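You operate a simulated robot arm through the tools that you are given. There is no shell and no other tool. Be economical: measure what you need, move in short steps, check, and stop when the job is done.

The job below is to be done with a simulated two-armed robot. You get a single attempt, and the scene is never put back.

Task
Pick up the middle meter from the top of the brown table with one hand, pass it to the other hand and put it on the top of the steel table. Set down upright: middle meter.

Only the result counts: the job must be done as asked and must still hold three seconds after the hand-in. Knocking over, shifting, dropping, spilling or breaking anything else fails it.

Robot
Two 7-joint arms with four-finger grippers on one trunk, on a base that drives. Base frame: it is fixed to the floor where the robot stands at the start and does not move with it; the origin is under the middle of the robot, x ahead of it, y to its left, z up; the surface under the hand at the start is at about z = 800. Readings come in mm, rad, newtons and seconds.
The left shoulder is at the start at [40, 181, 1154], the right one opposite. With the tool pointing down near the work surface each hand reaches from about 320 to 840 mm from the robot's upright axis, wherever it stands, measured 20 degrees to its own side. Places, roughly: top of the steel table (57x20 cm) [-760, 1040, 860]. Payload 3.67 kg a hand.
The tool frame of a hand sits at the grasp point between the pads (the TCP): z along the fingers, y along the line on which they close. The tips reach 28 mm beyond it. The gripper opens to 112 mm. The gripper's body begins 73 mm behind the TCP.
Orientation is that of the tool frame in the base frame, as a unit quaternion [w, x, y, z]. With the fingers straight down and closing along the base's y, the tool's x points along the base's -x, its y along +y and its z along -z.

Tools
- The arms move only by the tool move_arm. It takes "left_series", "right_series" or both (then of equal length, played together; a hand with none holds still); each is a list of rows, each an object of numbers (a shift or turn left out is 0, a gripper value left out holds the last): "tx", "ty", "tz": the shift along the base's x, y, z in mm; "ax", "ay", "az": the turn, a rotation vector about the base's x, y, z in rad. In form: [{"tx": .., "ty": .., "tz": .., "ax": .., "ay": .., "az": ..}, ...]. A call has 1 to 8 rows; each row is the pose to reach, as a shift and turn from the pose commanded when the call began. "left_hand" and "right_hand" are, for a hand that has rows, the finger opening in mm, from 0 to 112, set as the call begins (left out, the last holds). Rows are played at 5 a second. More than 50 mm and 0.15 rad between two rows, or a gripper value outside its range, and nothing of the call is played. A pose out of reach is approached as far as the arm can. The call stops where the force on the tool passes 40 N (or 10 N more than at its start, if that is more) or the arm is blocked; 0.2 s more then pass. Each finger halts on what it meets, pressing with about 28 N; the grip force reading is that of the motor and also rises with nothing between the fingers. The clock runs only during rows and for 0.2 s after the last one: add rows that repeat a pose to give the fingers time. The reply holds the time, the measured pose of the TCP, the force on the tool along the base axes, the opening and the grip force, in the units named above and with some noise, with the torque about the TCP (base axes, N m) and any sound that the robot's microphone picked up.
- Cameras (640 x 400 px; columns grow to the right, rows downward): "scene" is now at [106.1, 37.1, 1387.3]; the picture's right is [0.32, -0.95, 0.00], its down [-0.45, -0.15, -0.88] and it looks along [0.83, 0.28, -0.48] (base axes); focal length 280 px, centre (320, 200). "left" rides on the left gripper at [60, 18, -104] in its tool frame; the picture's right is [-0.29, 0.96, 0.00], its down [-0.80, -0.24, -0.55] and it looks along [-0.53, -0.16, 0.83] (tool axes); focal length 234 px, centre (320, 200). "right" rides on the right gripper at [60, -18, -104] in its tool frame; the picture's right is [0.29, 0.96, 0.00], its down [-0.80, 0.24, -0.55] and it looks along [-0.53, 0.16, 0.83] (tool axes); focal length 234 px, centre (320, 200). There is no depth. A picture from a camera that has moved, and an enlarged one, comes with that camera's place and axes in the base frame and with its lens. The place of the scene camera against the robot may be out by one fixed shift of up to 12 mm in any direction.
- grab_frame(camera): a new picture of that camera. The clock stands still meanwhile.
- slide_trunk(by): slides the trunk up (or, below 0, down) by that many mm; the arms and the scene camera ride with it, the base frame stays. It gives what a move gives, with no picture.
- base_move(legs): drives the robot by 1 to 6 legs, each [ahead, left, turn to the left] in mm, mm and rad, along the robot's own axes; the way and the turn of a leg run together, so that a leg with both is an arc; at most 1500 mm and 3.142 rad a leg. The arms and the cameras ride along, it lands a little off, and it stops where it bumps. It gives what a move gives.
- turn_head(pan, tilt): turns the head with the scene camera to pan (to the left, within 1.501 rad either way) and tilt (down, from -0.506 to 1.204), counted from straight ahead of the robot. It gives what a move gives.
- inspect(camera, box): a new picture of the part [left, top, right, bottom] of that camera's present view, enlarged. The clock stands still meanwhile.
- close_job(): hands the job in; it is judged then, once.

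Work in short steps. Places have to be worked out from the pictures, the camera data and where the tool is seen: move nearer, look again, correct. Check each grasp and each placing, and mend what went wrong. You have 120 turns and 108 pictures in all, those below and enlarged ones among them. Open the grippers and draw the arms clear of the work before you hand the job in, unless the task says otherwise; then end with one line.

The tools are called after "Request:" as name(argument=value, ...) on one line, values as JSON. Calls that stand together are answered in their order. move_arm: Moves the arms, as the interface text tells. Its arguments: {"type":"object","properties":{"left_series":{"type":"array","items":{"type":"object","properties":{"tx":{"type":"number"},"ty":{"type":"number"},"tz":{"type":"number"},"ax":{"type":"number"},"ay":{"type":"number"},"az":{"type":"number"}}}},"left_hand":{"type":"number"},"right_series":{"type":"array","items":{"type":"object","properties":{"tx":{"type":"number"},"ty":{"type":"number"},"tz":{"type":"number"},"ax":{"type":"number"},"ay":{"type":"number"},"az":{"type":"number"}}}},"right_hand":{"type":"number"}},"required":[]} The other tools are called the same way: slide_trunk (by) slides the trunk up or down; base_move (legs) drives the base; turn_head (pan, tilt) turns the head that bears the scene camera; grab_frame (camera) takes a picture; inspect (camera, box) takes an enlarged picture of a part of a camera's view; close_job () hands the job in.

At the start:

```text
t: 0.0
left_tool_pos: [565.4, 451.3, 1098.8]
left_tool_rot: [0.0, -0.001, 1.0, 0.0]
left_contact_force: [0.4, -0.5, -0.5]
left_ft_torque: [0.0, -0.03, 0.0]
left_gripper_width: 111.9
left_grasp_force: 0.1
right_tool_pos: [536.3, -139.9, 1003.4]
right_tool_rot: [0.0, 0.0, 1.0, -0.001]
right_contact_force: [-0.6, 0.4, -0.1]
right_ft_torque: [-0.02, -0.01, 0.0]
right_gripper_width: 111.7
right_grasp_force: 0.1
trunk travel left (down, up): [-275.0, 239.0]
robot x, y, heading: [-0.9, -0.9, 0.004]
head pan, tilt: [0.325, 0.496]
```

scene: 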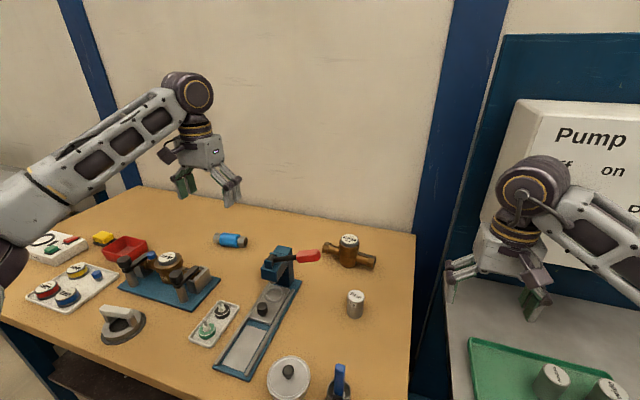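
right: 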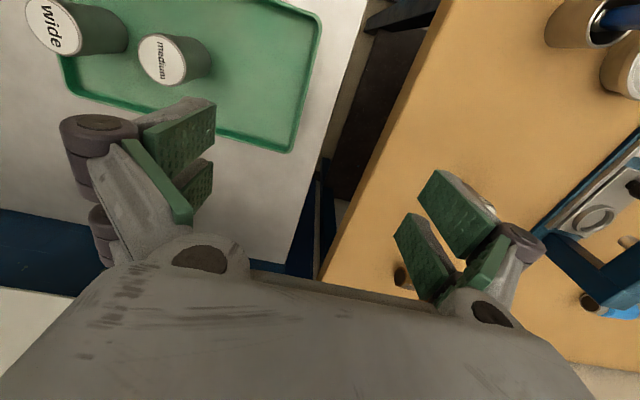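
left: 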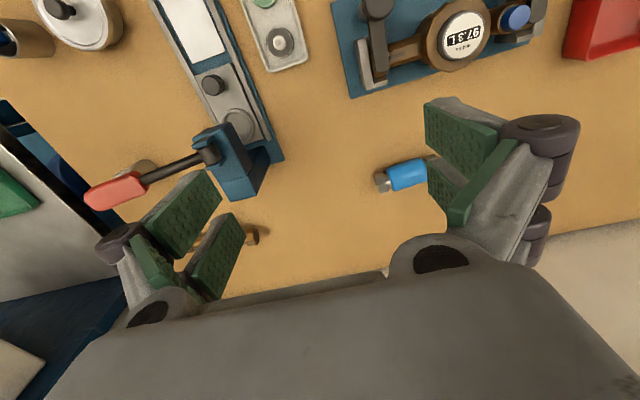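

I see several brass meter-like objects on the brown table, so I'll enlarge the views to find which is the "middle" meter.

Request:
inspect(camera="scene", box=[0, 220, 220, 360])

Request:
inspect(camera="scene", box=[200, 220, 420, 400])

Request:
turn_head(pan=0.325, tilt=0.85)

```text
2.86 times, centred on (110, 290) of scene
camera zoom: at [106.1, 37.1, 1387.3], right [0.32, -0.95, 0.0], down [-0.45, -0.15, -0.88], along [0.83, 0.28, -0.48], focal length 799 px, centre (920, -57)
```

zoom: 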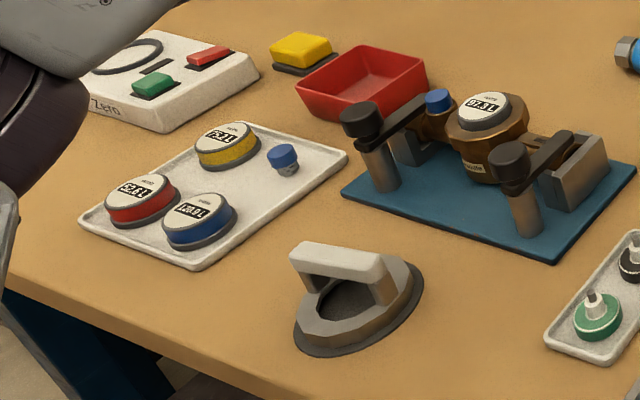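

```text
2.22 times, centred on (310, 310) of scene
camera zoom: at [106.1, 37.1, 1387.3], right [0.32, -0.95, 0.0], down [-0.45, -0.15, -0.88], along [0.83, 0.28, -0.48], focal length 622 px, centre (342, -44)
```

zoom: 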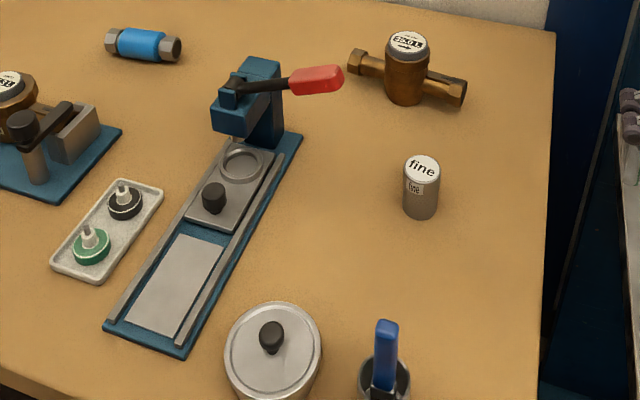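

```text
t: 0.8
left_tool_pos: [565.5, 450.9, 1097.6]
left_tool_rot: [-0.001, 0.0, 1.0, 0.0]
left_contact_force: [0.4, 0.7, 0.0]
left_ft_torque: [-0.01, -0.01, -0.01]
left_gripper_width: 112.0
left_grasp_force: 0.1
right_tool_pos: [537.3, -139.8, 1003.9]
right_tool_rot: [-0.001, 0.0, 1.0, 0.0]
right_contact_force: [-0.2, 1.1, -1.1]
right_ft_torque: [-0.04, 0.0, -0.02]
right_gripper_width: 112.0
right_grasp_force: 0.0
trunk travel left (down, up): [-275.0, 239.0]
robot x, y, heading: [-0.8, 0.2, 0.003]
head pan, tilt: [0.325, 0.85]
```

The two brass meters read about 97.3 and 35.0, and three coloured round gauges sit on a tray. I'll look closer at the labels from the new head angle.

Request:
grab_frame(camera="scene")

Request:
inspect(camera="scene", box=[20, 130, 110, 190])

Request:
inspect(camera="left", box=[330, 0, 570, 120])

```text
102 pictures are left
camera scene: at [94.0, 33.0, 1357.1], right [0.32, -0.95, 0.0], down [-0.71, -0.24, -0.66], along [0.63, 0.21, -0.75], focal length 280 px, centre (320, 200)
```

scene: 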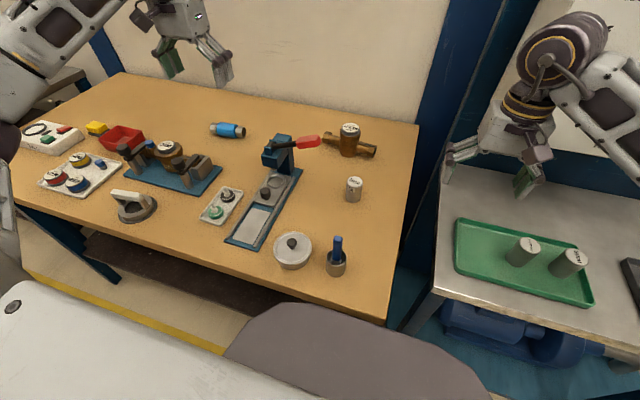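

```text
6.67 times, centred on (65, 160) of scene
camera zoom: at [94.0, 33.0, 1357.1], right [0.32, -0.95, 0.0], down [-0.71, -0.24, -0.66], along [0.63, 0.21, -0.75], focal length 1865 px, centre (2020, 467)
```

zoom: 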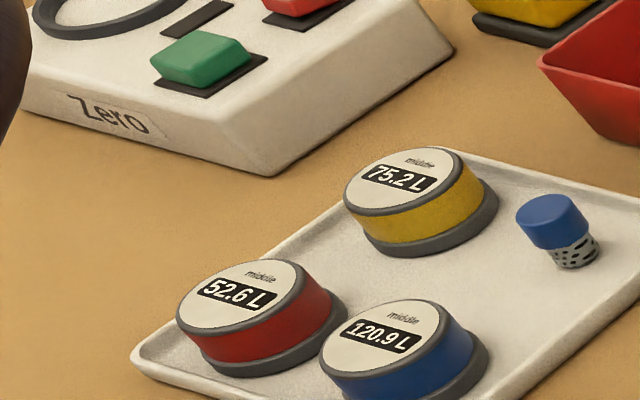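

```text
2.67 times, centred on (450, 60) of left
camera zoom: at [505.2, 469.0, 1201.4], right [0.29, 0.96, 0.0], down [0.8, -0.24, 0.55], along [0.53, -0.16, -0.83], focal length 624 px, centre (-27, 573)
```

zoom: 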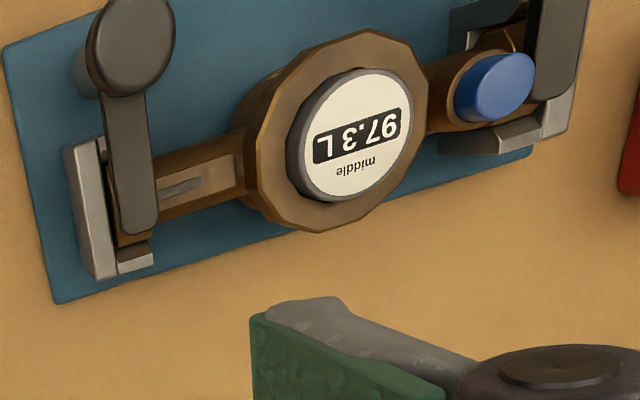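

The clamped meter's dial says "middle", and so do the tray's registers. I'll check the free meter's label and look for others.

Request:
inspect(camera="scene", box=[315, 110, 390, 165])

Request:
inspect(camera="scene", box=[110, 110, 230, 200])

Request:
inspect(camera="scene", box=[240, 120, 380, 280])

```text
7.27 times, centred on (352, 138) of scene
camera zoom: at [94.0, 33.0, 1357.1], right [0.32, -0.95, 0.0], down [-0.71, -0.24, -0.66], along [0.63, 0.21, -0.75], focal length 2034 px, centre (84, 654)
```

zoom: 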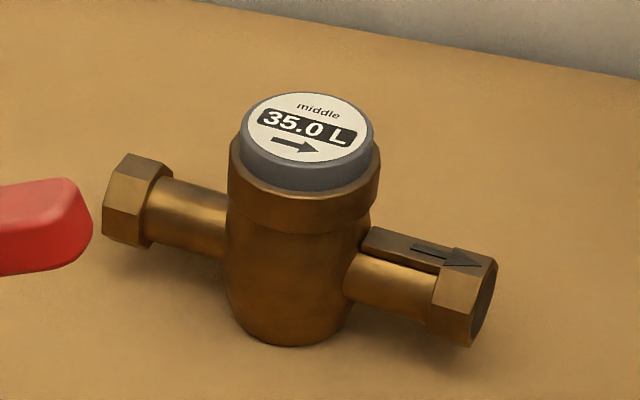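

```text
4.44 times, centred on (170, 155) of scene
camera zoom: at [94.0, 33.0, 1357.1], right [0.32, -0.95, 0.0], down [-0.71, -0.24, -0.66], along [0.63, 0.21, -0.75], focal length 1243 px, centre (987, 400)
```

zoom: 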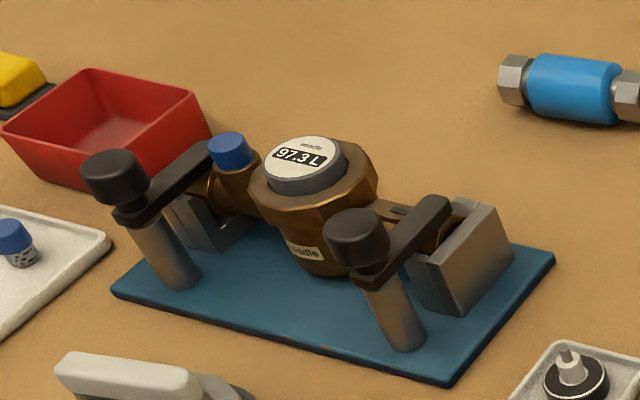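

```text
2.50 times, centred on (310, 200) of scene
camera zoom: at [94.0, 33.0, 1357.1], right [0.32, -0.95, 0.0], down [-0.71, -0.24, -0.66], along [0.63, 0.21, -0.75], focal length 699 px, centre (345, 200)
```

zoom: 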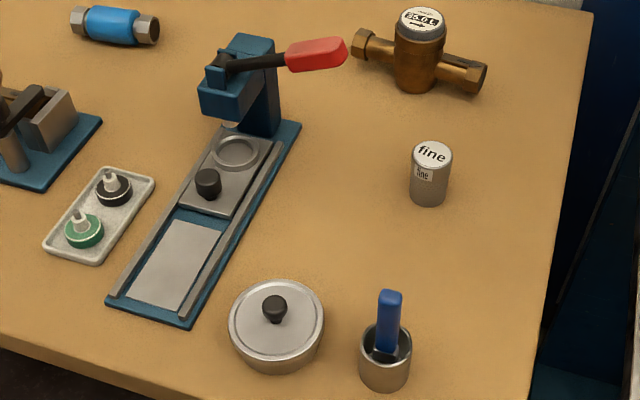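

The free meter's dial also says "middle"; it stands directly on the table and isn't clamped, so it looks like the target. I'll check the rest of the surroundings, including the steel table behind-left.

Request:
turn_head(pan=1.5, tilt=0.5)

Request:
grab_frame(camera="scene")

Request:
turn_head(pan=0.7, tilt=0.6)

Request:
grab_frame(camera="scene")

Request:
turn_head(pan=-0.9, tilt=0.6)

Request:
grab_frame(camera="scene")

```text
t: 2.2
left_tool_pos: [565.3, 451.2, 1099.4]
left_tool_rot: [0.0, 0.0, 1.0, 0.0]
left_contact_force: [-0.1, 0.6, 0.1]
left_ft_torque: [0.01, -0.03, -0.01]
left_gripper_width: 112.2
left_grasp_force: 0.0
right_tool_pos: [536.7, -139.5, 1004.8]
right_tool_rot: [0.001, 0.001, 1.0, 0.0]
right_contact_force: [0.2, -0.6, 0.1]
right_ft_torque: [0.0, 0.02, 0.03]
right_gripper_width: 112.0
right_grasp_force: 0.1
trunk travel left (down, up): [-275.0, 239.0]
robot x, y, heading: [1.8, -1.2, 0.002]
head pan, tilt: [1.499, 0.499]
```

```text
96 pictures are left
camera scene: at [26.4, 98.8, 1387.0], right [1.0, -0.07, 0.0], down [-0.03, -0.48, -0.88], along [0.06, 0.88, -0.48], focal length 280 px, centre (320, 200)
```

scene: 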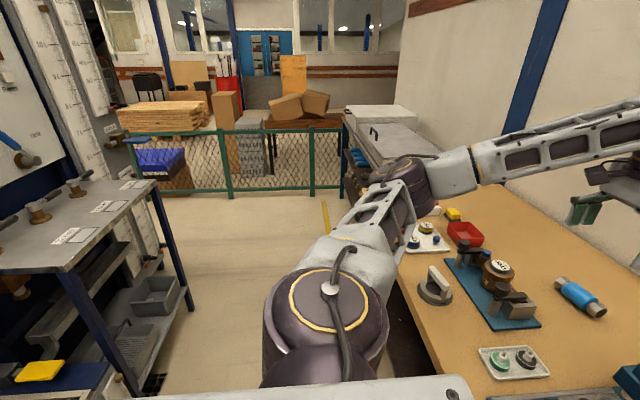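

```text
t: 3.4
left_tool_pos: [566.6, 451.2, 1097.7]
left_tool_rot: [-0.001, 0.0, 1.0, 0.0]
left_contact_force: [-0.8, 0.4, 0.2]
left_ft_torque: [0.01, 0.05, 0.02]
left_gripper_width: 111.8
left_grasp_force: 0.1
right_tool_pos: [537.8, -139.0, 1003.4]
right_tool_rot: [0.0, 0.0, 1.0, -0.001]
right_contact_force: [0.1, -0.3, 1.0]
right_ft_torque: [0.0, -0.01, 0.02]
right_gripper_width: 112.1
right_grasp_force: 0.1
trunk travel left (down, up): [-275.0, 239.0]
robot x, y, heading: [-1.2, -0.7, -0.002]
head pan, tilt: [0.7, 0.6]
```

```text
95 pictures are left
camera scene: at [87.4, 65.1, 1377.9], right [0.64, -0.76, 0.0], down [-0.43, -0.36, -0.82], along [0.63, 0.53, -0.57], focal length 280 px, centre (320, 200)
```

scene: 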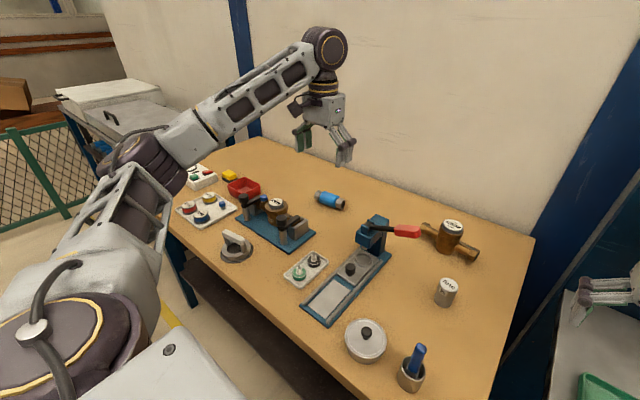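

```text
t: 5.0
left_tool_pos: [565.5, 449.8, 1098.1]
left_tool_rot: [0.0, 0.0, 1.0, 0.0]
left_contact_force: [-0.1, -0.1, 0.2]
left_ft_torque: [0.04, -0.01, 0.01]
left_gripper_width: 111.8
left_grasp_force: 0.0
right_tool_pos: [537.3, -139.2, 1003.4]
right_tool_rot: [0.0, 0.0, 1.0, 0.001]
right_contact_force: [-1.0, -0.2, 0.3]
right_ft_torque: [-0.02, -0.01, 0.01]
right_gripper_width: 111.9
right_grasp_force: 0.0
trunk travel left (down, up): [-275.0, 239.0]
robot x, y, heading: [-0.5, 1.3, -0.006]
head pan, tilt: [-0.901, 0.6]
```

```text
94 pictures are left
camera scene: at [74.8, -61.1, 1377.9], right [-0.78, -0.62, 0.0], down [-0.35, 0.44, -0.82], along [0.51, -0.65, -0.57], focal length 280 px, centre (320, 200)
```

scene: 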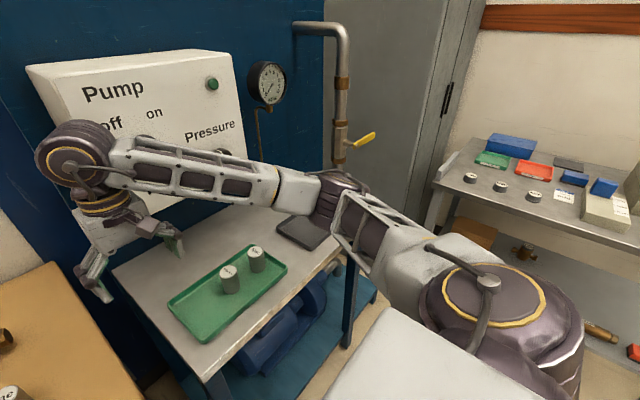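

The steel table appears behind on the left with labelled spots. I'll look at it again in detail.

Request:
turn_head(pan=1.5, tilt=0.5)

Request:
inspect(camera="scene", box=[0, 160, 200, 310])

```text
t: 7.2
left_tool_pos: [566.5, 451.1, 1097.6]
left_tool_rot: [0.0, -0.001, 1.0, 0.0]
left_contact_force: [0.4, 0.4, 0.3]
left_ft_torque: [0.0, -0.01, 0.0]
left_gripper_width: 111.9
left_grasp_force: 0.0
right_tool_pos: [535.9, -139.3, 1004.0]
right_tool_rot: [0.001, 0.0, 1.0, 0.001]
right_contact_force: [0.6, 0.4, 0.2]
right_ft_torque: [-0.04, 0.01, -0.01]
right_gripper_width: 112.0
right_grasp_force: 0.0
trunk travel left (down, up): [-275.0, 239.0]
robot x, y, heading: [-1.7, -2.7, 0.002]
head pan, tilt: [1.499, 0.499]
```

```text
2.67 times, centred on (100, 235) of scene
camera zoom: at [26.4, 98.8, 1387.0], right [1.0, -0.07, 0.0], down [-0.03, -0.48, -0.88], along [0.06, 0.88, -0.48], focal length 746 px, centre (907, 107)
```

zoom: 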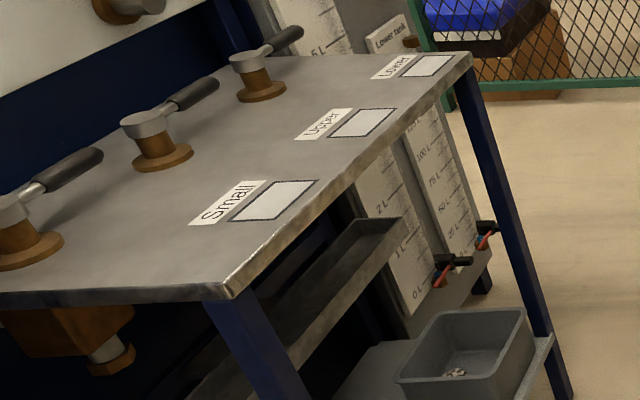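

I take the free 35.0 L meter as the target: base about (775,166), pipe roughly along y, about 55–60 mm across, top at about z 881. Plan: the left hand grips the body straight down with the fingers closing along x. The right hand then takes it from the front, closing across the rim, and sets it down. I start by moving the left hand over and turning it.

Request:
move_arm(left_series=[{"tx": 15, "ty": -36, "az": 0.14}, {"tx": 30, "ty": -72, "az": 0.28}, {"tx": 45, "ty": -108, "az": 0.42}, {"tx": 60, "ty": -144, "az": 0.56}, {"tx": 75, "ty": -180, "az": 0.7}, {"tx": 90, "ty": -216, "az": 0.84}, {"tx": 105, "ty": -252, "az": 0.98}, {"tx": 115, "ty": -285, "az": 1.12}], left_hand=112)

Request:
move_arm(left_series=[{"tx": 15, "ty": 0, "tz": -10, "az": 0.12}, {"tx": 30, "ty": 0, "tz": -30, "az": 0.24}, {"tx": 45, "ty": 0, "tz": -50, "az": 0.36}, {"tx": 50, "ty": 0, "tz": -70, "az": 0.45}])

Request:
turn_head(pan=0.2, tilt=0.6)

Request:
grab_frame(camera="left")

Request:
grab_frame(camera="scene")

```text
t: 9.0
left_tool_pos: [679.3, 163.1, 1097.1]
left_tool_rot: [-0.001, -0.533, 0.846, 0.001]
left_contact_force: [0.1, -0.3, 0.0]
left_ft_torque: [0.03, 0.05, -0.02]
left_gripper_width: 112.1
left_grasp_force: 0.1
right_tool_pos: [537.8, -140.2, 1004.1]
right_tool_rot: [0.0, 0.001, 1.0, 0.0]
right_contact_force: [0.4, -0.5, -0.5]
right_ft_torque: [0.04, 0.04, -0.01]
right_gripper_width: 112.2
right_grasp_force: 0.0
trunk travel left (down, up): [-275.0, 239.0]
robot x, y, heading: [0.0, 0.0, 0.001]
head pan, tilt: [1.499, 0.499]
```

```text
t: 10.0
left_tool_pos: [735.0, 163.6, 1023.6]
left_tool_rot: [0.0, 0.707, -0.707, 0.001]
left_contact_force: [0.3, -1.3, 0.2]
left_ft_torque: [0.02, 0.02, 0.0]
left_gripper_width: 111.8
left_grasp_force: 0.1
right_tool_pos: [537.0, -140.4, 1002.7]
right_tool_rot: [0.0, -0.001, 1.0, 0.0]
right_contact_force: [1.3, 0.0, 0.2]
right_ft_torque: [-0.03, 0.01, -0.03]
right_gripper_width: 111.9
right_grasp_force: 0.0
trunk travel left (down, up): [-275.0, 239.0]
robot x, y, heading: [0.8, -0.2, 0.0]
head pan, tilt: [1.499, 0.499]
```

```text
t: 11.5
left_tool_pos: [734.7, 164.8, 1026.0]
left_tool_rot: [-0.001, -0.707, 0.708, 0.0]
left_contact_force: [-0.4, 0.7, 0.4]
left_ft_torque: [0.0, -0.01, 0.01]
left_gripper_width: 112.2
left_grasp_force: 0.1
right_tool_pos: [537.1, -141.1, 1003.4]
right_tool_rot: [0.0, 0.0, 1.0, 0.0]
right_contact_force: [0.5, -0.7, 0.4]
right_ft_torque: [0.0, 0.03, 0.03]
right_gripper_width: 111.9
right_grasp_force: 0.0
trunk travel left (down, up): [-275.0, 239.0]
robot x, y, heading: [1.4, 1.4, -0.002]
head pan, tilt: [0.201, 0.6]
```

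```text
92 pictures are left
camera left: at [716.0, 104.9, 1129.2], right [-0.96, 0.29, 0.0], down [0.24, 0.8, 0.55], along [0.16, 0.53, -0.83], focal length 234 px, centre (320, 200)
```

left: 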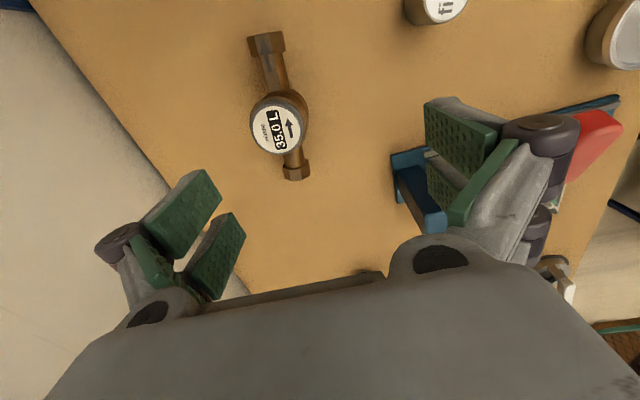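

```text
91 pictures are left
camera scene: at [106.5, 25.7, 1377.9], right [0.2, -0.98, 0.0], down [-0.55, -0.11, -0.82], along [0.81, 0.17, -0.57], focal length 280 px, centre (320, 200)
```

scene: 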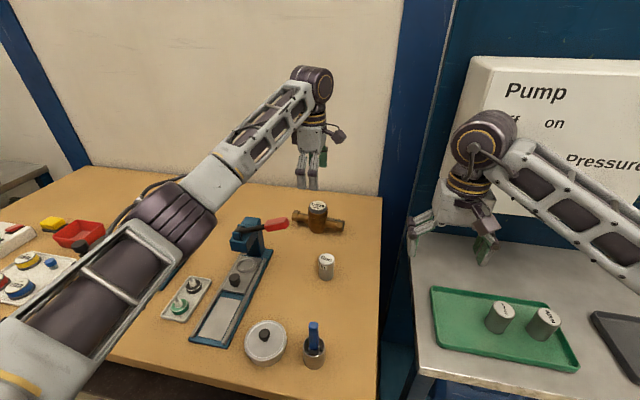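

The dial sits at about (779,162) and the pipe is turned by about −0.13 rad. I'll align with it, descend partway and look.

Request:
move_arm(left_series=[{"tx": 22, "ty": -1, "az": -0.07}, {"tx": 44, "ty": -2, "tz": -10, "az": -0.13}, {"tx": 44, "ty": -2, "tz": -50, "az": -0.13}, {"tx": 44, "ty": -2, "tz": -85, "az": -0.13}])

Request:
grab_frame(camera="left")

Request:
inspect(camera="scene", box=[230, 120, 390, 260])

```text
t: 12.5
left_tool_pos: [775.1, 165.0, 944.1]
left_tool_rot: [0.0, -0.659, 0.752, 0.0]
left_contact_force: [0.4, -0.2, 0.3]
left_ft_torque: [0.01, 0.0, -0.01]
left_gripper_width: 111.8
left_grasp_force: 0.1
right_tool_pos: [537.1, -139.9, 1003.1]
right_tool_rot: [-0.001, 0.0, 1.0, -0.001]
right_contact_force: [0.7, -0.3, 0.2]
right_ft_torque: [0.0, 0.03, -0.01]
right_gripper_width: 112.0
right_grasp_force: 0.0
trunk travel left (down, up): [-275.0, 239.0]
robot x, y, heading: [1.6, -1.0, 0.001]
head pan, tilt: [0.201, 0.6]
```

```text
90 pictures are left
camera left: at [748.9, 108.1, 1047.2], right [-0.91, 0.41, 0.0], down [0.34, 0.76, 0.55], along [0.23, 0.5, -0.83], focal length 234 px, centre (320, 200)
```

left: 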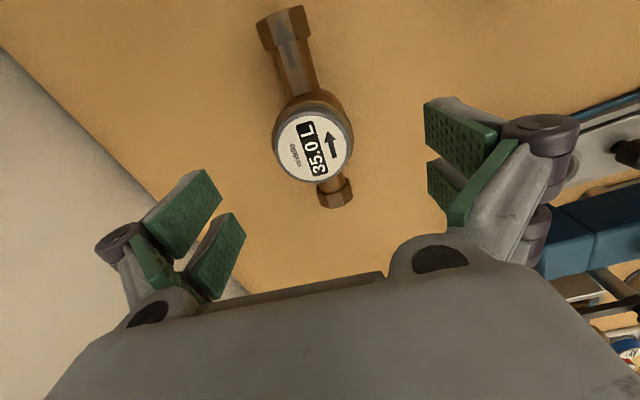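

```text
2.86 times, centred on (310, 190) of scene
camera zoom: at [106.9, 25.4, 1377.8], right [0.2, -0.98, 0.0], down [-0.55, -0.11, -0.82], along [0.81, 0.16, -0.57], focal length 799 px, centre (349, 229)
```

zoom: 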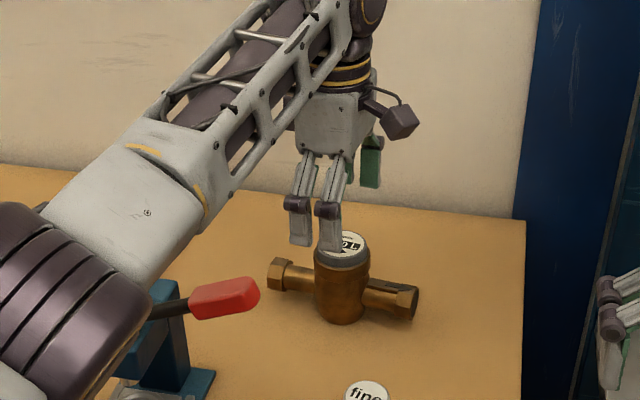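

The meter centre comes out at (780,161.5) and the yaw matches. I shift +6/−3 and descend around the body.

Request:
move_arm(left_series=[{"tx": 6, "ty": -3, "tz": -10}, {"tx": 6, "ty": -3, "tz": -40}, {"tx": 6, "ty": -3, "tz": -65}, {"tx": 6, "ty": -3, "tz": -89}])

Request:
grab_frame(camera="left")

Request:
inspect(camera="scene", box=[230, 120, 390, 260])

```text
t: 13.5
left_tool_pos: [779.8, 160.9, 853.9]
left_tool_rot: [0.0, -0.66, 0.752, 0.0]
left_contact_force: [-0.4, 0.6, 0.1]
left_ft_torque: [-0.03, 0.01, -0.01]
left_gripper_width: 111.8
left_grasp_force: 0.1
right_tool_pos: [537.9, -140.0, 1004.0]
right_tool_rot: [0.0, -0.001, 1.0, -0.001]
right_contact_force: [0.4, 0.1, 0.2]
right_ft_torque: [-0.01, 0.02, 0.02]
right_gripper_width: 111.7
right_grasp_force: 0.0
trunk travel left (down, up): [-275.0, 239.0]
robot x, y, heading: [-2.3, -0.4, -0.005]
head pan, tilt: [0.201, 0.6]
```

```text
88 pictures are left
camera left: at [753.6, 103.9, 957.1], right [-0.91, 0.41, 0.0], down [0.34, 0.76, 0.55], along [0.23, 0.5, -0.83], focal length 234 px, centre (320, 200)
```

left: 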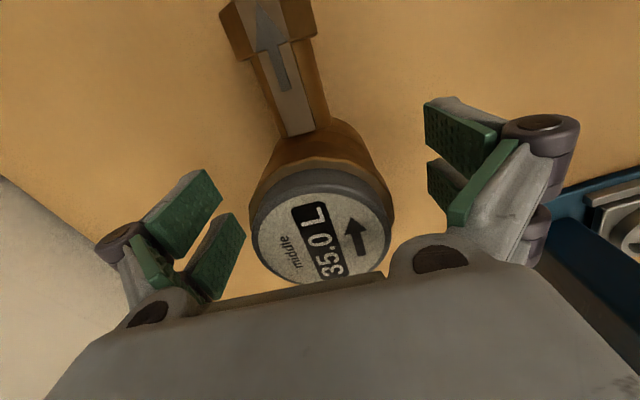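

```text
2.86 times, centred on (310, 190) of scene
camera zoom: at [107.0, 25.7, 1377.8], right [0.2, -0.98, 0.0], down [-0.55, -0.11, -0.82], along [0.81, 0.16, -0.57], focal length 799 px, centre (349, 229)
```

zoom: 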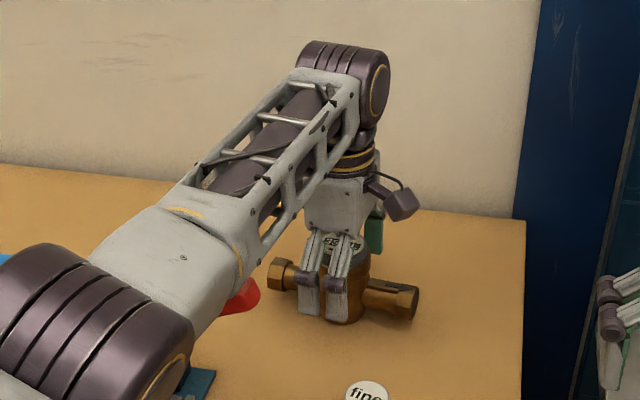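

The fingers straddle the body with no contact so far. I close the grip.

Request:
move_arm(left_series=[{"tz": 0}, {"tz": 0}, {"tz": 0}, {"tz": 0}], left_hand=40)

Request:
grab_frame(camera="left")

Request:
inspect(camera="scene", box=[280, 170, 360, 240])

```text
t: 14.5
left_tool_pos: [781.0, 160.1, 853.9]
left_tool_rot: [0.0, -0.66, 0.751, 0.0]
left_contact_force: [0.7, -0.7, -0.8]
left_ft_torque: [-0.05, 0.08, 0.0]
left_gripper_width: 58.8
left_grasp_force: 27.8
right_tool_pos: [537.3, -140.1, 1003.8]
right_tool_rot: [0.0, 0.0, 1.0, 0.001]
right_contact_force: [0.1, 0.5, 1.1]
right_ft_torque: [-0.03, -0.01, 0.02]
right_gripper_width: 112.0
right_grasp_force: 0.3
trunk travel left (down, up): [-275.0, 239.0]
robot x, y, heading: [1.4, -1.0, 0.001]
head pan, tilt: [0.201, 0.6]
```

```text
86 pictures are left
camera left: at [753.4, 103.7, 957.6], right [-0.91, 0.41, 0.0], down [0.34, 0.76, 0.55], along [0.23, 0.51, -0.83], focal length 234 px, centre (320, 200)
```

left: 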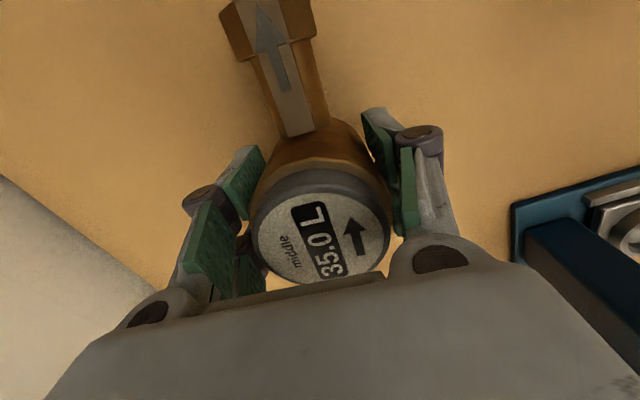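

```text
5.71 times, centred on (320, 205) of scene
camera zoom: at [106.6, 25.5, 1377.9], right [0.2, -0.98, 0.0], down [-0.55, -0.11, -0.82], along [0.81, 0.16, -0.57], focal length 1598 px, centre (320, 171)
```

zoom: 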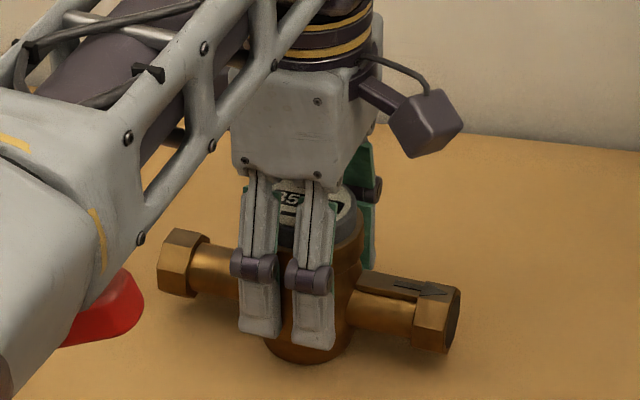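

Gripped at 58.8 mm with 28 N. I lift 60 mm and check that it holds.

Request:
move_arm(left_series=[{"tz": 10}, {"tz": 30}, {"tz": 60}, {"tz": 60}])

Request:
inspect(camera="scene", box=[240, 140, 400, 240])

```text
t: 15.5
left_tool_pos: [779.9, 162.3, 915.9]
left_tool_rot: [0.0, -0.66, 0.752, 0.0]
left_contact_force: [0.5, -0.5, -0.3]
left_ft_torque: [-0.05, -0.12, 0.0]
left_gripper_width: 51.4
left_grasp_force: 27.6
right_tool_pos: [536.8, -139.1, 1004.5]
right_tool_rot: [0.0, 0.0, 1.0, -0.001]
right_contact_force: [0.4, 0.0, 0.0]
right_ft_torque: [0.01, -0.03, -0.01]
right_gripper_width: 111.9
right_grasp_force: 0.0
trunk travel left (down, up): [-275.0, 239.0]
robot x, y, heading: [1.3, 3.0, -0.003]
head pan, tilt: [0.201, 0.6]
```

```text
4.00 times, centred on (320, 190) of scene
camera zoom: at [106.5, 25.6, 1377.9], right [0.2, -0.98, 0.0], down [-0.55, -0.11, -0.82], along [0.81, 0.16, -0.57], focal length 1119 px, centre (320, 240)
```

zoom: 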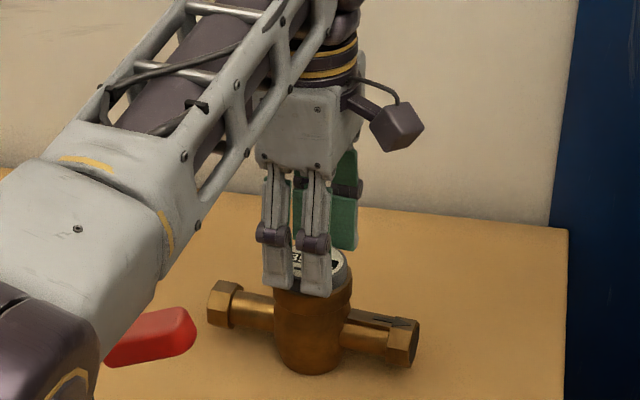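

The fingers slid up to the dial cap (51 mm) and the meter stayed on the table. I open, rise a little and look before regripping lower.

Request:
move_arm(left_series=[{"tz": 0}, {"tz": 0}, {"tz": 15}, {"tz": 30}], left_hand=112)

Request:
grab_frame(camera="left")

Request:
inspect(camera="scene", box=[280, 180, 360, 240])

```text
t: 16.5
left_tool_pos: [781.8, 161.4, 945.6]
left_tool_rot: [0.0, -0.659, 0.752, 0.0]
left_contact_force: [0.2, 0.1, -0.4]
left_ft_torque: [0.04, 0.01, 0.01]
left_gripper_width: 112.0
left_grasp_force: 0.1
right_tool_pos: [536.7, -139.8, 1004.4]
right_tool_rot: [0.0, 0.0, 1.0, 0.0]
right_contact_force: [-0.1, -0.3, 0.8]
right_ft_torque: [0.03, 0.02, 0.02]
right_gripper_width: 112.2
right_grasp_force: 0.0
trunk travel left (down, up): [-275.0, 239.0]
robot x, y, heading: [-0.7, -4.7, -0.004]
head pan, tilt: [0.201, 0.6]
```

```text
83 pictures are left
camera left: at [755.3, 104.8, 1047.7], right [-0.91, 0.41, 0.0], down [0.34, 0.76, 0.55], along [0.23, 0.51, -0.83], focal length 234 px, centre (320, 200)
```

left: 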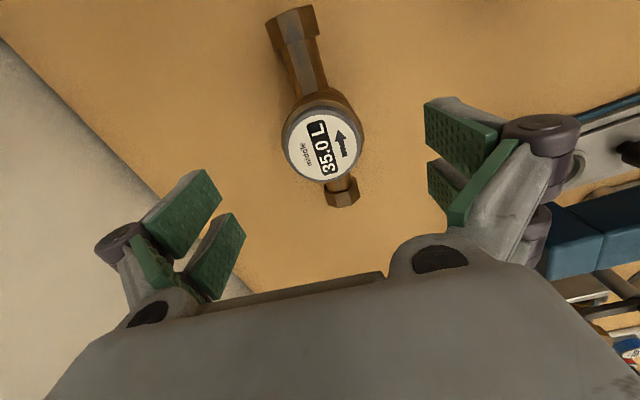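

```text
6.67 times, centred on (320, 210) of scene
camera zoom: at [106.3, 25.5, 1377.9], right [0.2, -0.98, 0.0], down [-0.55, -0.11, -0.82], along [0.81, 0.16, -0.57], focal length 1865 px, centre (320, 133)
```

zoom: 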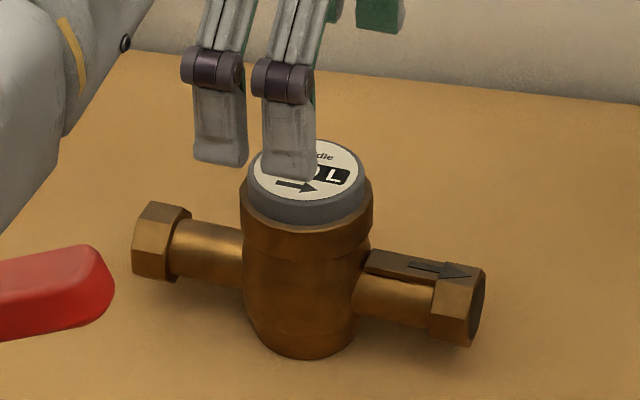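

The meter is upright and unmoved, with its rim a bit wider than the lower body. I regrip lower, with the pads under the rim, and press fully.

Request:
move_arm(left_series=[{"tx": -2, "ty": -1, "tz": -20}, {"tx": -2, "ty": -1, "tz": -60}, {"tx": -2, "ty": -1, "tz": -95}, {"tx": -2, "ty": -1, "tz": -112}])

Request:
move_arm(left_series=[{"tz": 0}, {"tz": 0}, {"tz": 0}, {"tz": 0}], left_hand=0)

Request:
grab_frame(camera="left")

Request:
inspect(camera="scene", box=[280, 170, 360, 240])

```text
t: 17.5
left_tool_pos: [778.6, 159.1, 830.3]
left_tool_rot: [0.001, -0.66, 0.752, 0.0]
left_contact_force: [-0.7, 0.4, -0.9]
left_ft_torque: [-0.04, -0.02, -0.02]
left_gripper_width: 111.6
left_grasp_force: 0.0
right_tool_pos: [538.1, -140.2, 1005.3]
right_tool_rot: [-0.001, 0.0, 1.0, 0.0]
right_contact_force: [0.5, 0.1, 0.0]
right_ft_torque: [-0.01, 0.02, 0.03]
right_gripper_width: 112.0
right_grasp_force: 0.1
trunk travel left (down, up): [-275.0, 239.0]
robot x, y, heading: [1.9, -1.4, -0.003]
head pan, tilt: [0.201, 0.6]
```

```text
t: 18.5
left_tool_pos: [777.5, 159.4, 832.7]
left_tool_rot: [0.001, -0.659, 0.752, 0.0]
left_contact_force: [3.4, 0.0, 3.3]
left_ft_torque: [-0.13, 0.1, 0.01]
left_gripper_width: 61.7
left_grasp_force: 28.2
right_tool_pos: [536.4, -139.6, 1003.8]
right_tool_rot: [0.0, 0.0, 1.0, 0.0]
right_contact_force: [0.2, -0.4, -1.1]
right_ft_torque: [0.0, -0.03, 0.0]
right_gripper_width: 112.1
right_grasp_force: 0.1
trunk travel left (down, up): [-275.0, 239.0]
robot x, y, heading: [7.1, 1.5, 0.003]
head pan, tilt: [0.201, 0.6]
```

```text
81 pictures are left
camera left: at [752.1, 103.0, 935.9], right [-0.91, 0.41, 0.0], down [0.34, 0.76, 0.55], along [0.23, 0.51, -0.83], focal length 234 px, centre (320, 200)
```

left: 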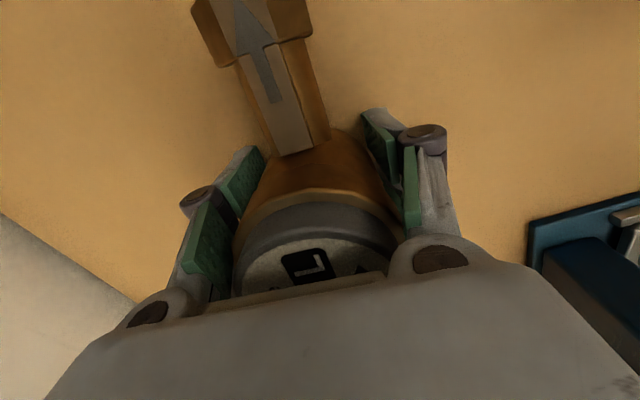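

```text
5.71 times, centred on (320, 205) of scene
camera zoom: at [106.6, 25.5, 1377.9], right [0.2, -0.98, 0.0], down [-0.55, -0.11, -0.82], along [0.81, 0.16, -0.57], focal length 1598 px, centre (320, 171)
```

zoom: 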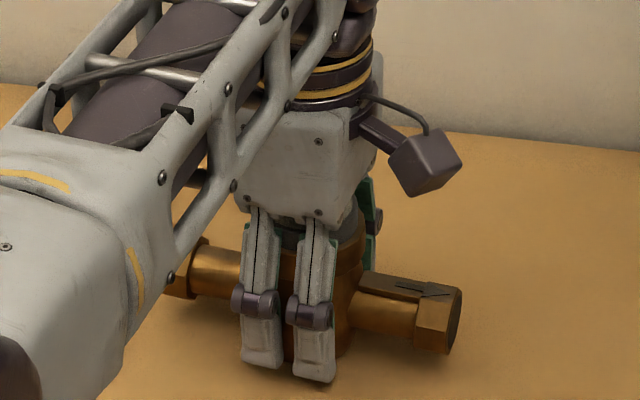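

The grip now reads 61.7 mm, so the body is widest lower down. I lift slowly.

Request:
move_arm(left_series=[{"tz": 3}, {"tz": 6}, {"tz": 9}, {"tz": 12}, {"tz": 15}, {"tz": 15}])

Request:
inspect(camera="scene", box=[280, 170, 360, 240])

```text
t: 19.9
left_tool_pos: [779.8, 159.8, 846.0]
left_tool_rot: [-0.001, -0.66, 0.752, 0.001]
left_contact_force: [-0.1, 0.6, -7.4]
left_ft_torque: [-0.02, -0.01, -0.02]
left_gripper_width: 61.5
left_grasp_force: 28.0
right_tool_pos: [538.3, -139.8, 1003.8]
right_tool_rot: [-0.001, 0.0, 1.0, 0.001]
right_contact_force: [-0.1, 0.3, 0.4]
right_ft_torque: [-0.02, -0.02, -0.01]
right_gripper_width: 111.9
right_grasp_force: 0.1
trunk travel left (down, up): [-275.0, 239.0]
robot x, y, heading: [0.6, 2.3, 0.001]
head pan, tilt: [0.201, 0.6]
```

```text
5.71 times, centred on (320, 205) of scene
camera zoom: at [107.5, 25.8, 1377.8], right [0.2, -0.98, 0.0], down [-0.55, -0.11, -0.82], along [0.81, 0.16, -0.57], focal length 1598 px, centre (320, 171)
```

zoom: 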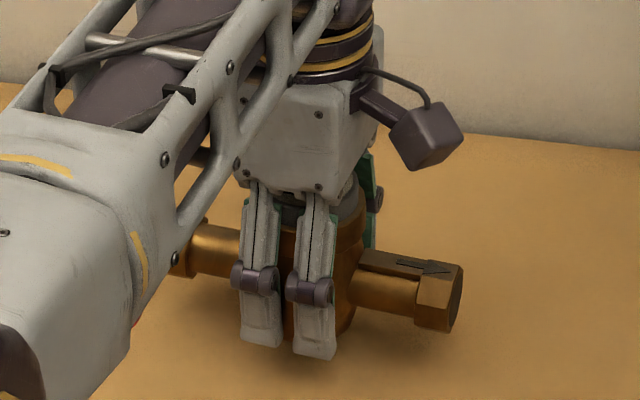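

The meter lifts properly with this grip (about 7.4 N, 0.75 kg). The left hand's body grip is the most solid one for placing, so I'll have the right hand pick it up by the right pipe stub and pass it to the left. The left camera sits over that stub, so I set the meter back down, release, rise and turn the left hand 180°.

Request:
move_arm(left_series=[{"tz": -5}, {"tz": -10}, {"tz": -14}, {"tz": -15}])

Request:
move_arm(left_series=[{"tz": 0}, {"tz": 0}, {"tz": 0}, {"tz": 20}, {"tz": 60}, {"tz": 105}, {"tz": 150}], left_hand=112)

Request:
move_arm(left_series=[{"az": -0.15}, {"az": -0.3}, {"az": -0.45}, {"az": -0.6}, {"az": -0.75}, {"az": -0.9}, {"az": -1.05}, {"az": -1.2}])

Request:
move_arm(left_series=[{"az": -0.15}, {"az": -0.3}, {"az": -0.45}, {"az": -0.6}, {"az": -0.75}, {"az": -0.9}, {"az": -1.05}, {"az": -1.2}])

Request:
move_arm(left_series=[{"az": -0.15}, {"az": -0.3}, {"az": -0.45}, {"az": -0.6}, {"az": -0.74}])

Request:
grab_frame(camera="scene")

Request:
grab_frame(camera="left")

```text
t: 20.9
left_tool_pos: [778.8, 159.2, 833.1]
left_tool_rot: [0.0, -0.659, 0.752, -0.001]
left_contact_force: [-2.1, 0.7, 1.5]
left_ft_torque: [-0.06, 0.25, -0.02]
left_gripper_width: 61.3
left_grasp_force: 28.3
right_tool_pos: [536.2, -138.7, 1004.5]
right_tool_rot: [0.0, 0.0, 1.0, 0.001]
right_contact_force: [0.4, 0.1, -0.7]
right_ft_torque: [0.01, 0.02, 0.0]
right_gripper_width: 111.8
right_grasp_force: 0.1
trunk travel left (down, up): [-275.0, 239.0]
robot x, y, heading: [-0.1, 0.9, -0.007]
head pan, tilt: [0.201, 0.6]
```

```text
t: 22.5
left_tool_pos: [778.0, 158.0, 984.0]
left_tool_rot: [0.0, -0.66, 0.752, 0.001]
left_contact_force: [0.6, 0.4, -0.4]
left_ft_torque: [0.03, -0.01, -0.04]
left_gripper_width: 112.2
left_grasp_force: 0.1
right_tool_pos: [535.2, -139.2, 1004.8]
right_tool_rot: [0.0, -0.001, 1.0, 0.0]
right_contact_force: [-0.6, 0.2, -0.4]
right_ft_torque: [-0.03, -0.01, -0.01]
right_gripper_width: 112.1
right_grasp_force: 0.1
trunk travel left (down, up): [-275.0, 239.0]
robot x, y, heading: [-3.4, -1.9, 0.003]
head pan, tilt: [0.201, 0.6]
```

```text
t: 24.3
left_tool_pos: [778.8, 159.4, 982.1]
left_tool_rot: [0.001, -0.119, 0.993, 0.0]
left_contact_force: [0.0, -0.2, 1.0]
left_ft_torque: [-0.01, 0.02, 0.0]
left_gripper_width: 111.9
left_grasp_force: 0.1
right_tool_pos: [537.6, -139.9, 1004.3]
right_tool_rot: [0.001, 0.0, 1.0, 0.0]
right_contact_force: [0.4, -0.4, 0.4]
right_ft_torque: [-0.02, 0.02, 0.02]
right_gripper_width: 111.9
right_grasp_force: 0.1
trunk travel left (down, up): [-275.0, 239.0]
robot x, y, heading: [1.7, 1.1, -0.002]
head pan, tilt: [0.201, 0.6]
```

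```text
t: 26.1
left_tool_pos: [779.2, 158.6, 982.5]
left_tool_rot: [-0.001, 0.463, 0.886, -0.001]
left_contact_force: [-0.5, -0.4, -0.1]
left_ft_torque: [0.0, 0.0, 0.01]
left_gripper_width: 111.9
left_grasp_force: 0.1
right_tool_pos: [537.9, -140.5, 1003.7]
right_tool_rot: [0.001, 0.0, 1.0, 0.0]
right_contact_force: [0.1, -0.8, -0.2]
right_ft_torque: [-0.01, 0.02, 0.01]
right_gripper_width: 111.7
right_grasp_force: 0.1
trunk travel left (down, up): [-275.0, 239.0]
robot x, y, heading: [0.9, 1.9, -0.004]
head pan, tilt: [0.201, 0.6]
```

```text
t: 27.3
left_tool_pos: [778.0, 158.5, 982.7]
left_tool_rot: [0.001, 0.752, 0.66, -0.001]
left_contact_force: [-0.1, 0.6, -0.5]
left_ft_torque: [0.04, 0.0, 0.0]
left_gripper_width: 112.2
left_grasp_force: 0.0
right_tool_pos: [536.5, -139.5, 1004.0]
right_tool_rot: [0.0, 0.0, 1.0, 0.0]
right_contact_force: [-0.4, 0.4, 0.8]
right_ft_torque: [0.01, 0.03, -0.02]
right_gripper_width: 112.0
right_grasp_force: 0.1
trunk travel left (down, up): [-275.0, 239.0]
robot x, y, heading: [-1.3, -0.1, 0.005]
head pan, tilt: [0.201, 0.6]
```

```text
78 pictures are left
camera scene: at [106.5, 25.6, 1377.9], right [0.2, -0.98, 0.0], down [-0.55, -0.11, -0.82], along [0.81, 0.16, -0.57], focal length 280 px, centre (320, 200)
```

scene: 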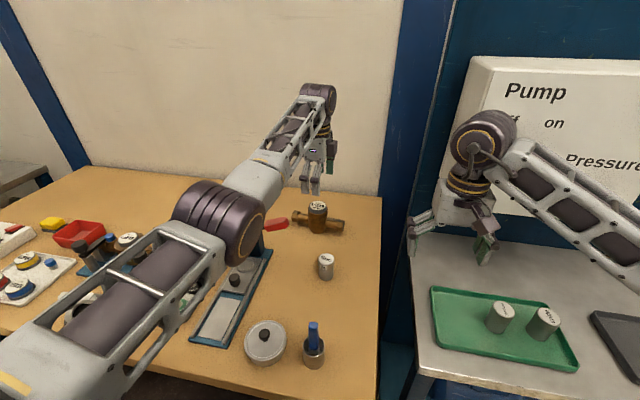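

```text
77 pictures are left
camera left: at [803.6, 216.7, 1085.4], right [0.91, -0.41, 0.0], down [-0.34, -0.76, 0.55], along [-0.23, -0.51, -0.83], focal length 234 px, centre (320, 200)
```

left: 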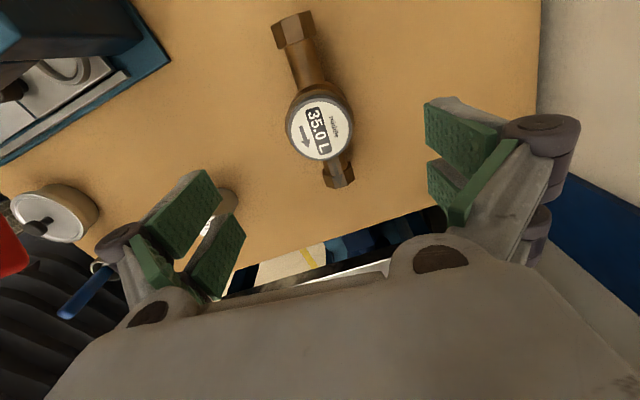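

The flip worked and the meter is unmoved. To keep the left elbow clear of the press lever when I lower again, I raise the trunk 150 mm and then bring both hands down.

Request:
slide_trunk(by=150)

Request:
move_arm(left_series=[{"tz": -45}, {"tz": -90}, {"tz": -135}, {"tz": -150}, {"tz": -150}])

Request:
grab_frame(camera="scene")

```text
t: 29.0
left_tool_pos: [779.0, 160.6, 1131.0]
left_tool_rot: [-0.001, 0.751, 0.66, -0.001]
left_contact_force: [0.1, -0.2, 0.5]
left_ft_torque: [0.01, -0.01, -0.02]
left_gripper_width: 112.0
left_grasp_force: 0.0
right_tool_pos: [538.0, -140.3, 1153.8]
right_tool_rot: [0.0, 0.0, 1.0, -0.001]
right_contact_force: [-0.1, 1.3, -0.1]
right_ft_torque: [0.0, 0.05, 0.02]
right_gripper_width: 111.9
right_grasp_force: 0.1
trunk travel left (down, up): [-425.0, 89.0]
robot x, y, heading: [-2.6, 1.2, -0.0]
head pan, tilt: [0.201, 0.6]
```

```text
t: 30.2
left_tool_pos: [776.6, 159.9, 981.8]
left_tool_rot: [0.0, 0.751, 0.66, 0.0]
left_contact_force: [0.8, 0.9, 0.9]
left_ft_torque: [0.02, 0.0, 0.02]
left_gripper_width: 111.8
left_grasp_force: 0.0
right_tool_pos: [536.2, -138.5, 1154.4]
right_tool_rot: [0.0, 0.0, 1.0, 0.001]
right_contact_force: [0.0, 0.2, -0.1]
right_ft_torque: [0.01, 0.04, 0.04]
right_gripper_width: 111.9
right_grasp_force: 0.0
trunk travel left (down, up): [-425.0, 89.0]
robot x, y, heading: [-1.6, -1.3, -0.0]
head pan, tilt: [0.201, 0.6]
```

```text
76 pictures are left
camera scene: at [106.3, 25.8, 1527.9], right [0.2, -0.98, 0.0], down [-0.55, -0.11, -0.82], along [0.81, 0.16, -0.57], focal length 280 px, centre (320, 200)
```

scene: 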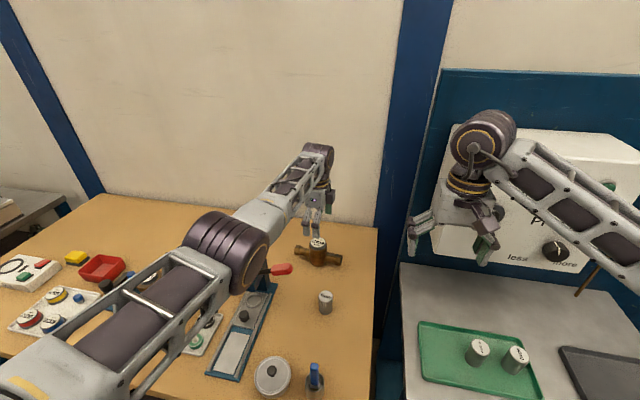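

The left elbow is now well clear. I bring the right hand toward the right stub, turning it so its fingers also close across the pipe.

Request:
move_arm(right_series=[{"tx": 20, "ty": 18, "az": 0.15}, {"tx": 40, "ty": 36, "az": 0.3}, {"tx": 60, "ty": 54, "az": 0.45}, {"tx": 80, "ty": 72, "az": 0.6}, {"tx": 100, "ty": 90, "az": 0.75}, {"tx": 120, "ty": 108, "az": 0.9}, {"tx": 135, "ty": 120, "az": 1.05}, {"tx": 150, "ty": 130, "az": 1.2}])

Request:
move_arm(right_series=[{"tx": 20, "ty": 10, "tz": -20, "az": 0.12}, {"tx": 40, "ty": 20, "tz": -40, "az": 0.24}, {"tx": 60, "ty": 20, "tz": -60, "az": 0.24}])

Request:
move_arm(right_series=[{"ax": 0.13, "ay": -0.017}, {"ax": 0.26, "ay": -0.034}, {"ax": 0.39, "ay": -0.051}, {"ax": 0.515, "ay": -0.067}])

Request:
grab_frame(camera="right")

Request:
grab_frame(camera="scene")

```text
t: 32.0
left_tool_pos: [778.1, 159.8, 982.1]
left_tool_rot: [0.0, 0.751, 0.66, 0.001]
left_contact_force: [1.2, -0.3, 1.0]
left_ft_torque: [-0.03, -0.01, -0.02]
left_gripper_width: 112.1
left_grasp_force: 0.0
right_tool_pos: [645.5, -41.1, 1153.3]
right_tool_rot: [0.0, -0.389, 0.921, 0.0]
right_contact_force: [-0.1, -0.3, 0.1]
right_ft_torque: [-0.01, -0.02, -0.02]
right_gripper_width: 112.1
right_grasp_force: 0.0
right hand out of reach, approached as far as the arm can: row 6, 7, 8
trunk travel left (down, up): [-425.0, 89.0]
robot x, y, heading: [-1.6, -0.3, -0.001]
head pan, tilt: [0.201, 0.6]
```

```text
t: 32.8
left_tool_pos: [778.7, 159.5, 983.4]
left_tool_rot: [0.0, 0.751, 0.66, 0.0]
left_contact_force: [0.4, -0.6, -0.3]
left_ft_torque: [0.03, 0.01, 0.02]
left_gripper_width: 112.3
left_grasp_force: 0.1
right_tool_pos: [644.8, -42.9, 1152.6]
right_tool_rot: [0.0, -0.388, 0.921, 0.0]
right_contact_force: [-0.1, -0.4, -0.3]
right_ft_torque: [0.02, -0.05, 0.02]
right_gripper_width: 112.0
right_grasp_force: 0.0
right hand out of reach, approached as far as the arm can: row 1, 2, 3
trunk travel left (down, up): [-425.0, 89.0]
robot x, y, heading: [-0.1, -2.6, 0.002]
head pan, tilt: [0.201, 0.6]
```

```text
t: 33.8
left_tool_pos: [777.6, 158.5, 983.2]
left_tool_rot: [0.0, 0.752, 0.66, 0.0]
left_contact_force: [0.1, 0.2, -0.5]
left_ft_torque: [-0.01, 0.02, 0.02]
left_gripper_width: 111.9
left_grasp_force: 0.2
right_tool_pos: [635.7, -63.4, 1155.2]
right_tool_rot: [0.047, -0.374, 0.92, 0.109]
right_contact_force: [0.8, -0.2, -1.1]
right_ft_torque: [0.0, -0.01, -0.01]
right_gripper_width: 112.3
right_grasp_force: 0.0
right hand out of reach, approached as far as the arm can: row 2, 3, 4
trunk travel left (down, up): [-425.0, 89.0]
robot x, y, heading: [0.3, 2.9, -0.003]
head pan, tilt: [0.201, 0.6]
```

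```text
75 pictures are left
camera right: at [606.5, -140.9, 1241.6], right [-0.87, 0.47, 0.11], down [0.4, 0.57, 0.71], along [0.27, 0.67, -0.69], focal length 234 px, centre (320, 200)
```

right: 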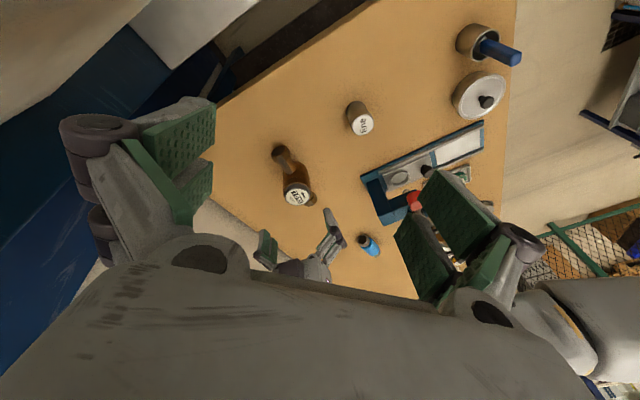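

```text
74 pictures are left
camera scene: at [106.6, 24.9, 1527.8], right [0.2, -0.98, 0.0], down [-0.55, -0.11, -0.82], along [0.81, 0.16, -0.57], focal length 280 px, centre (320, 200)
```

scene: 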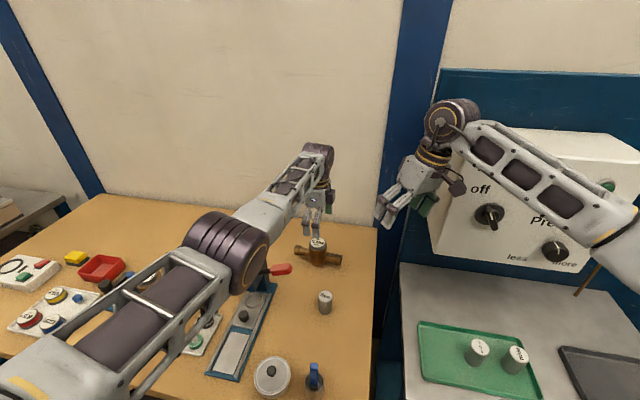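

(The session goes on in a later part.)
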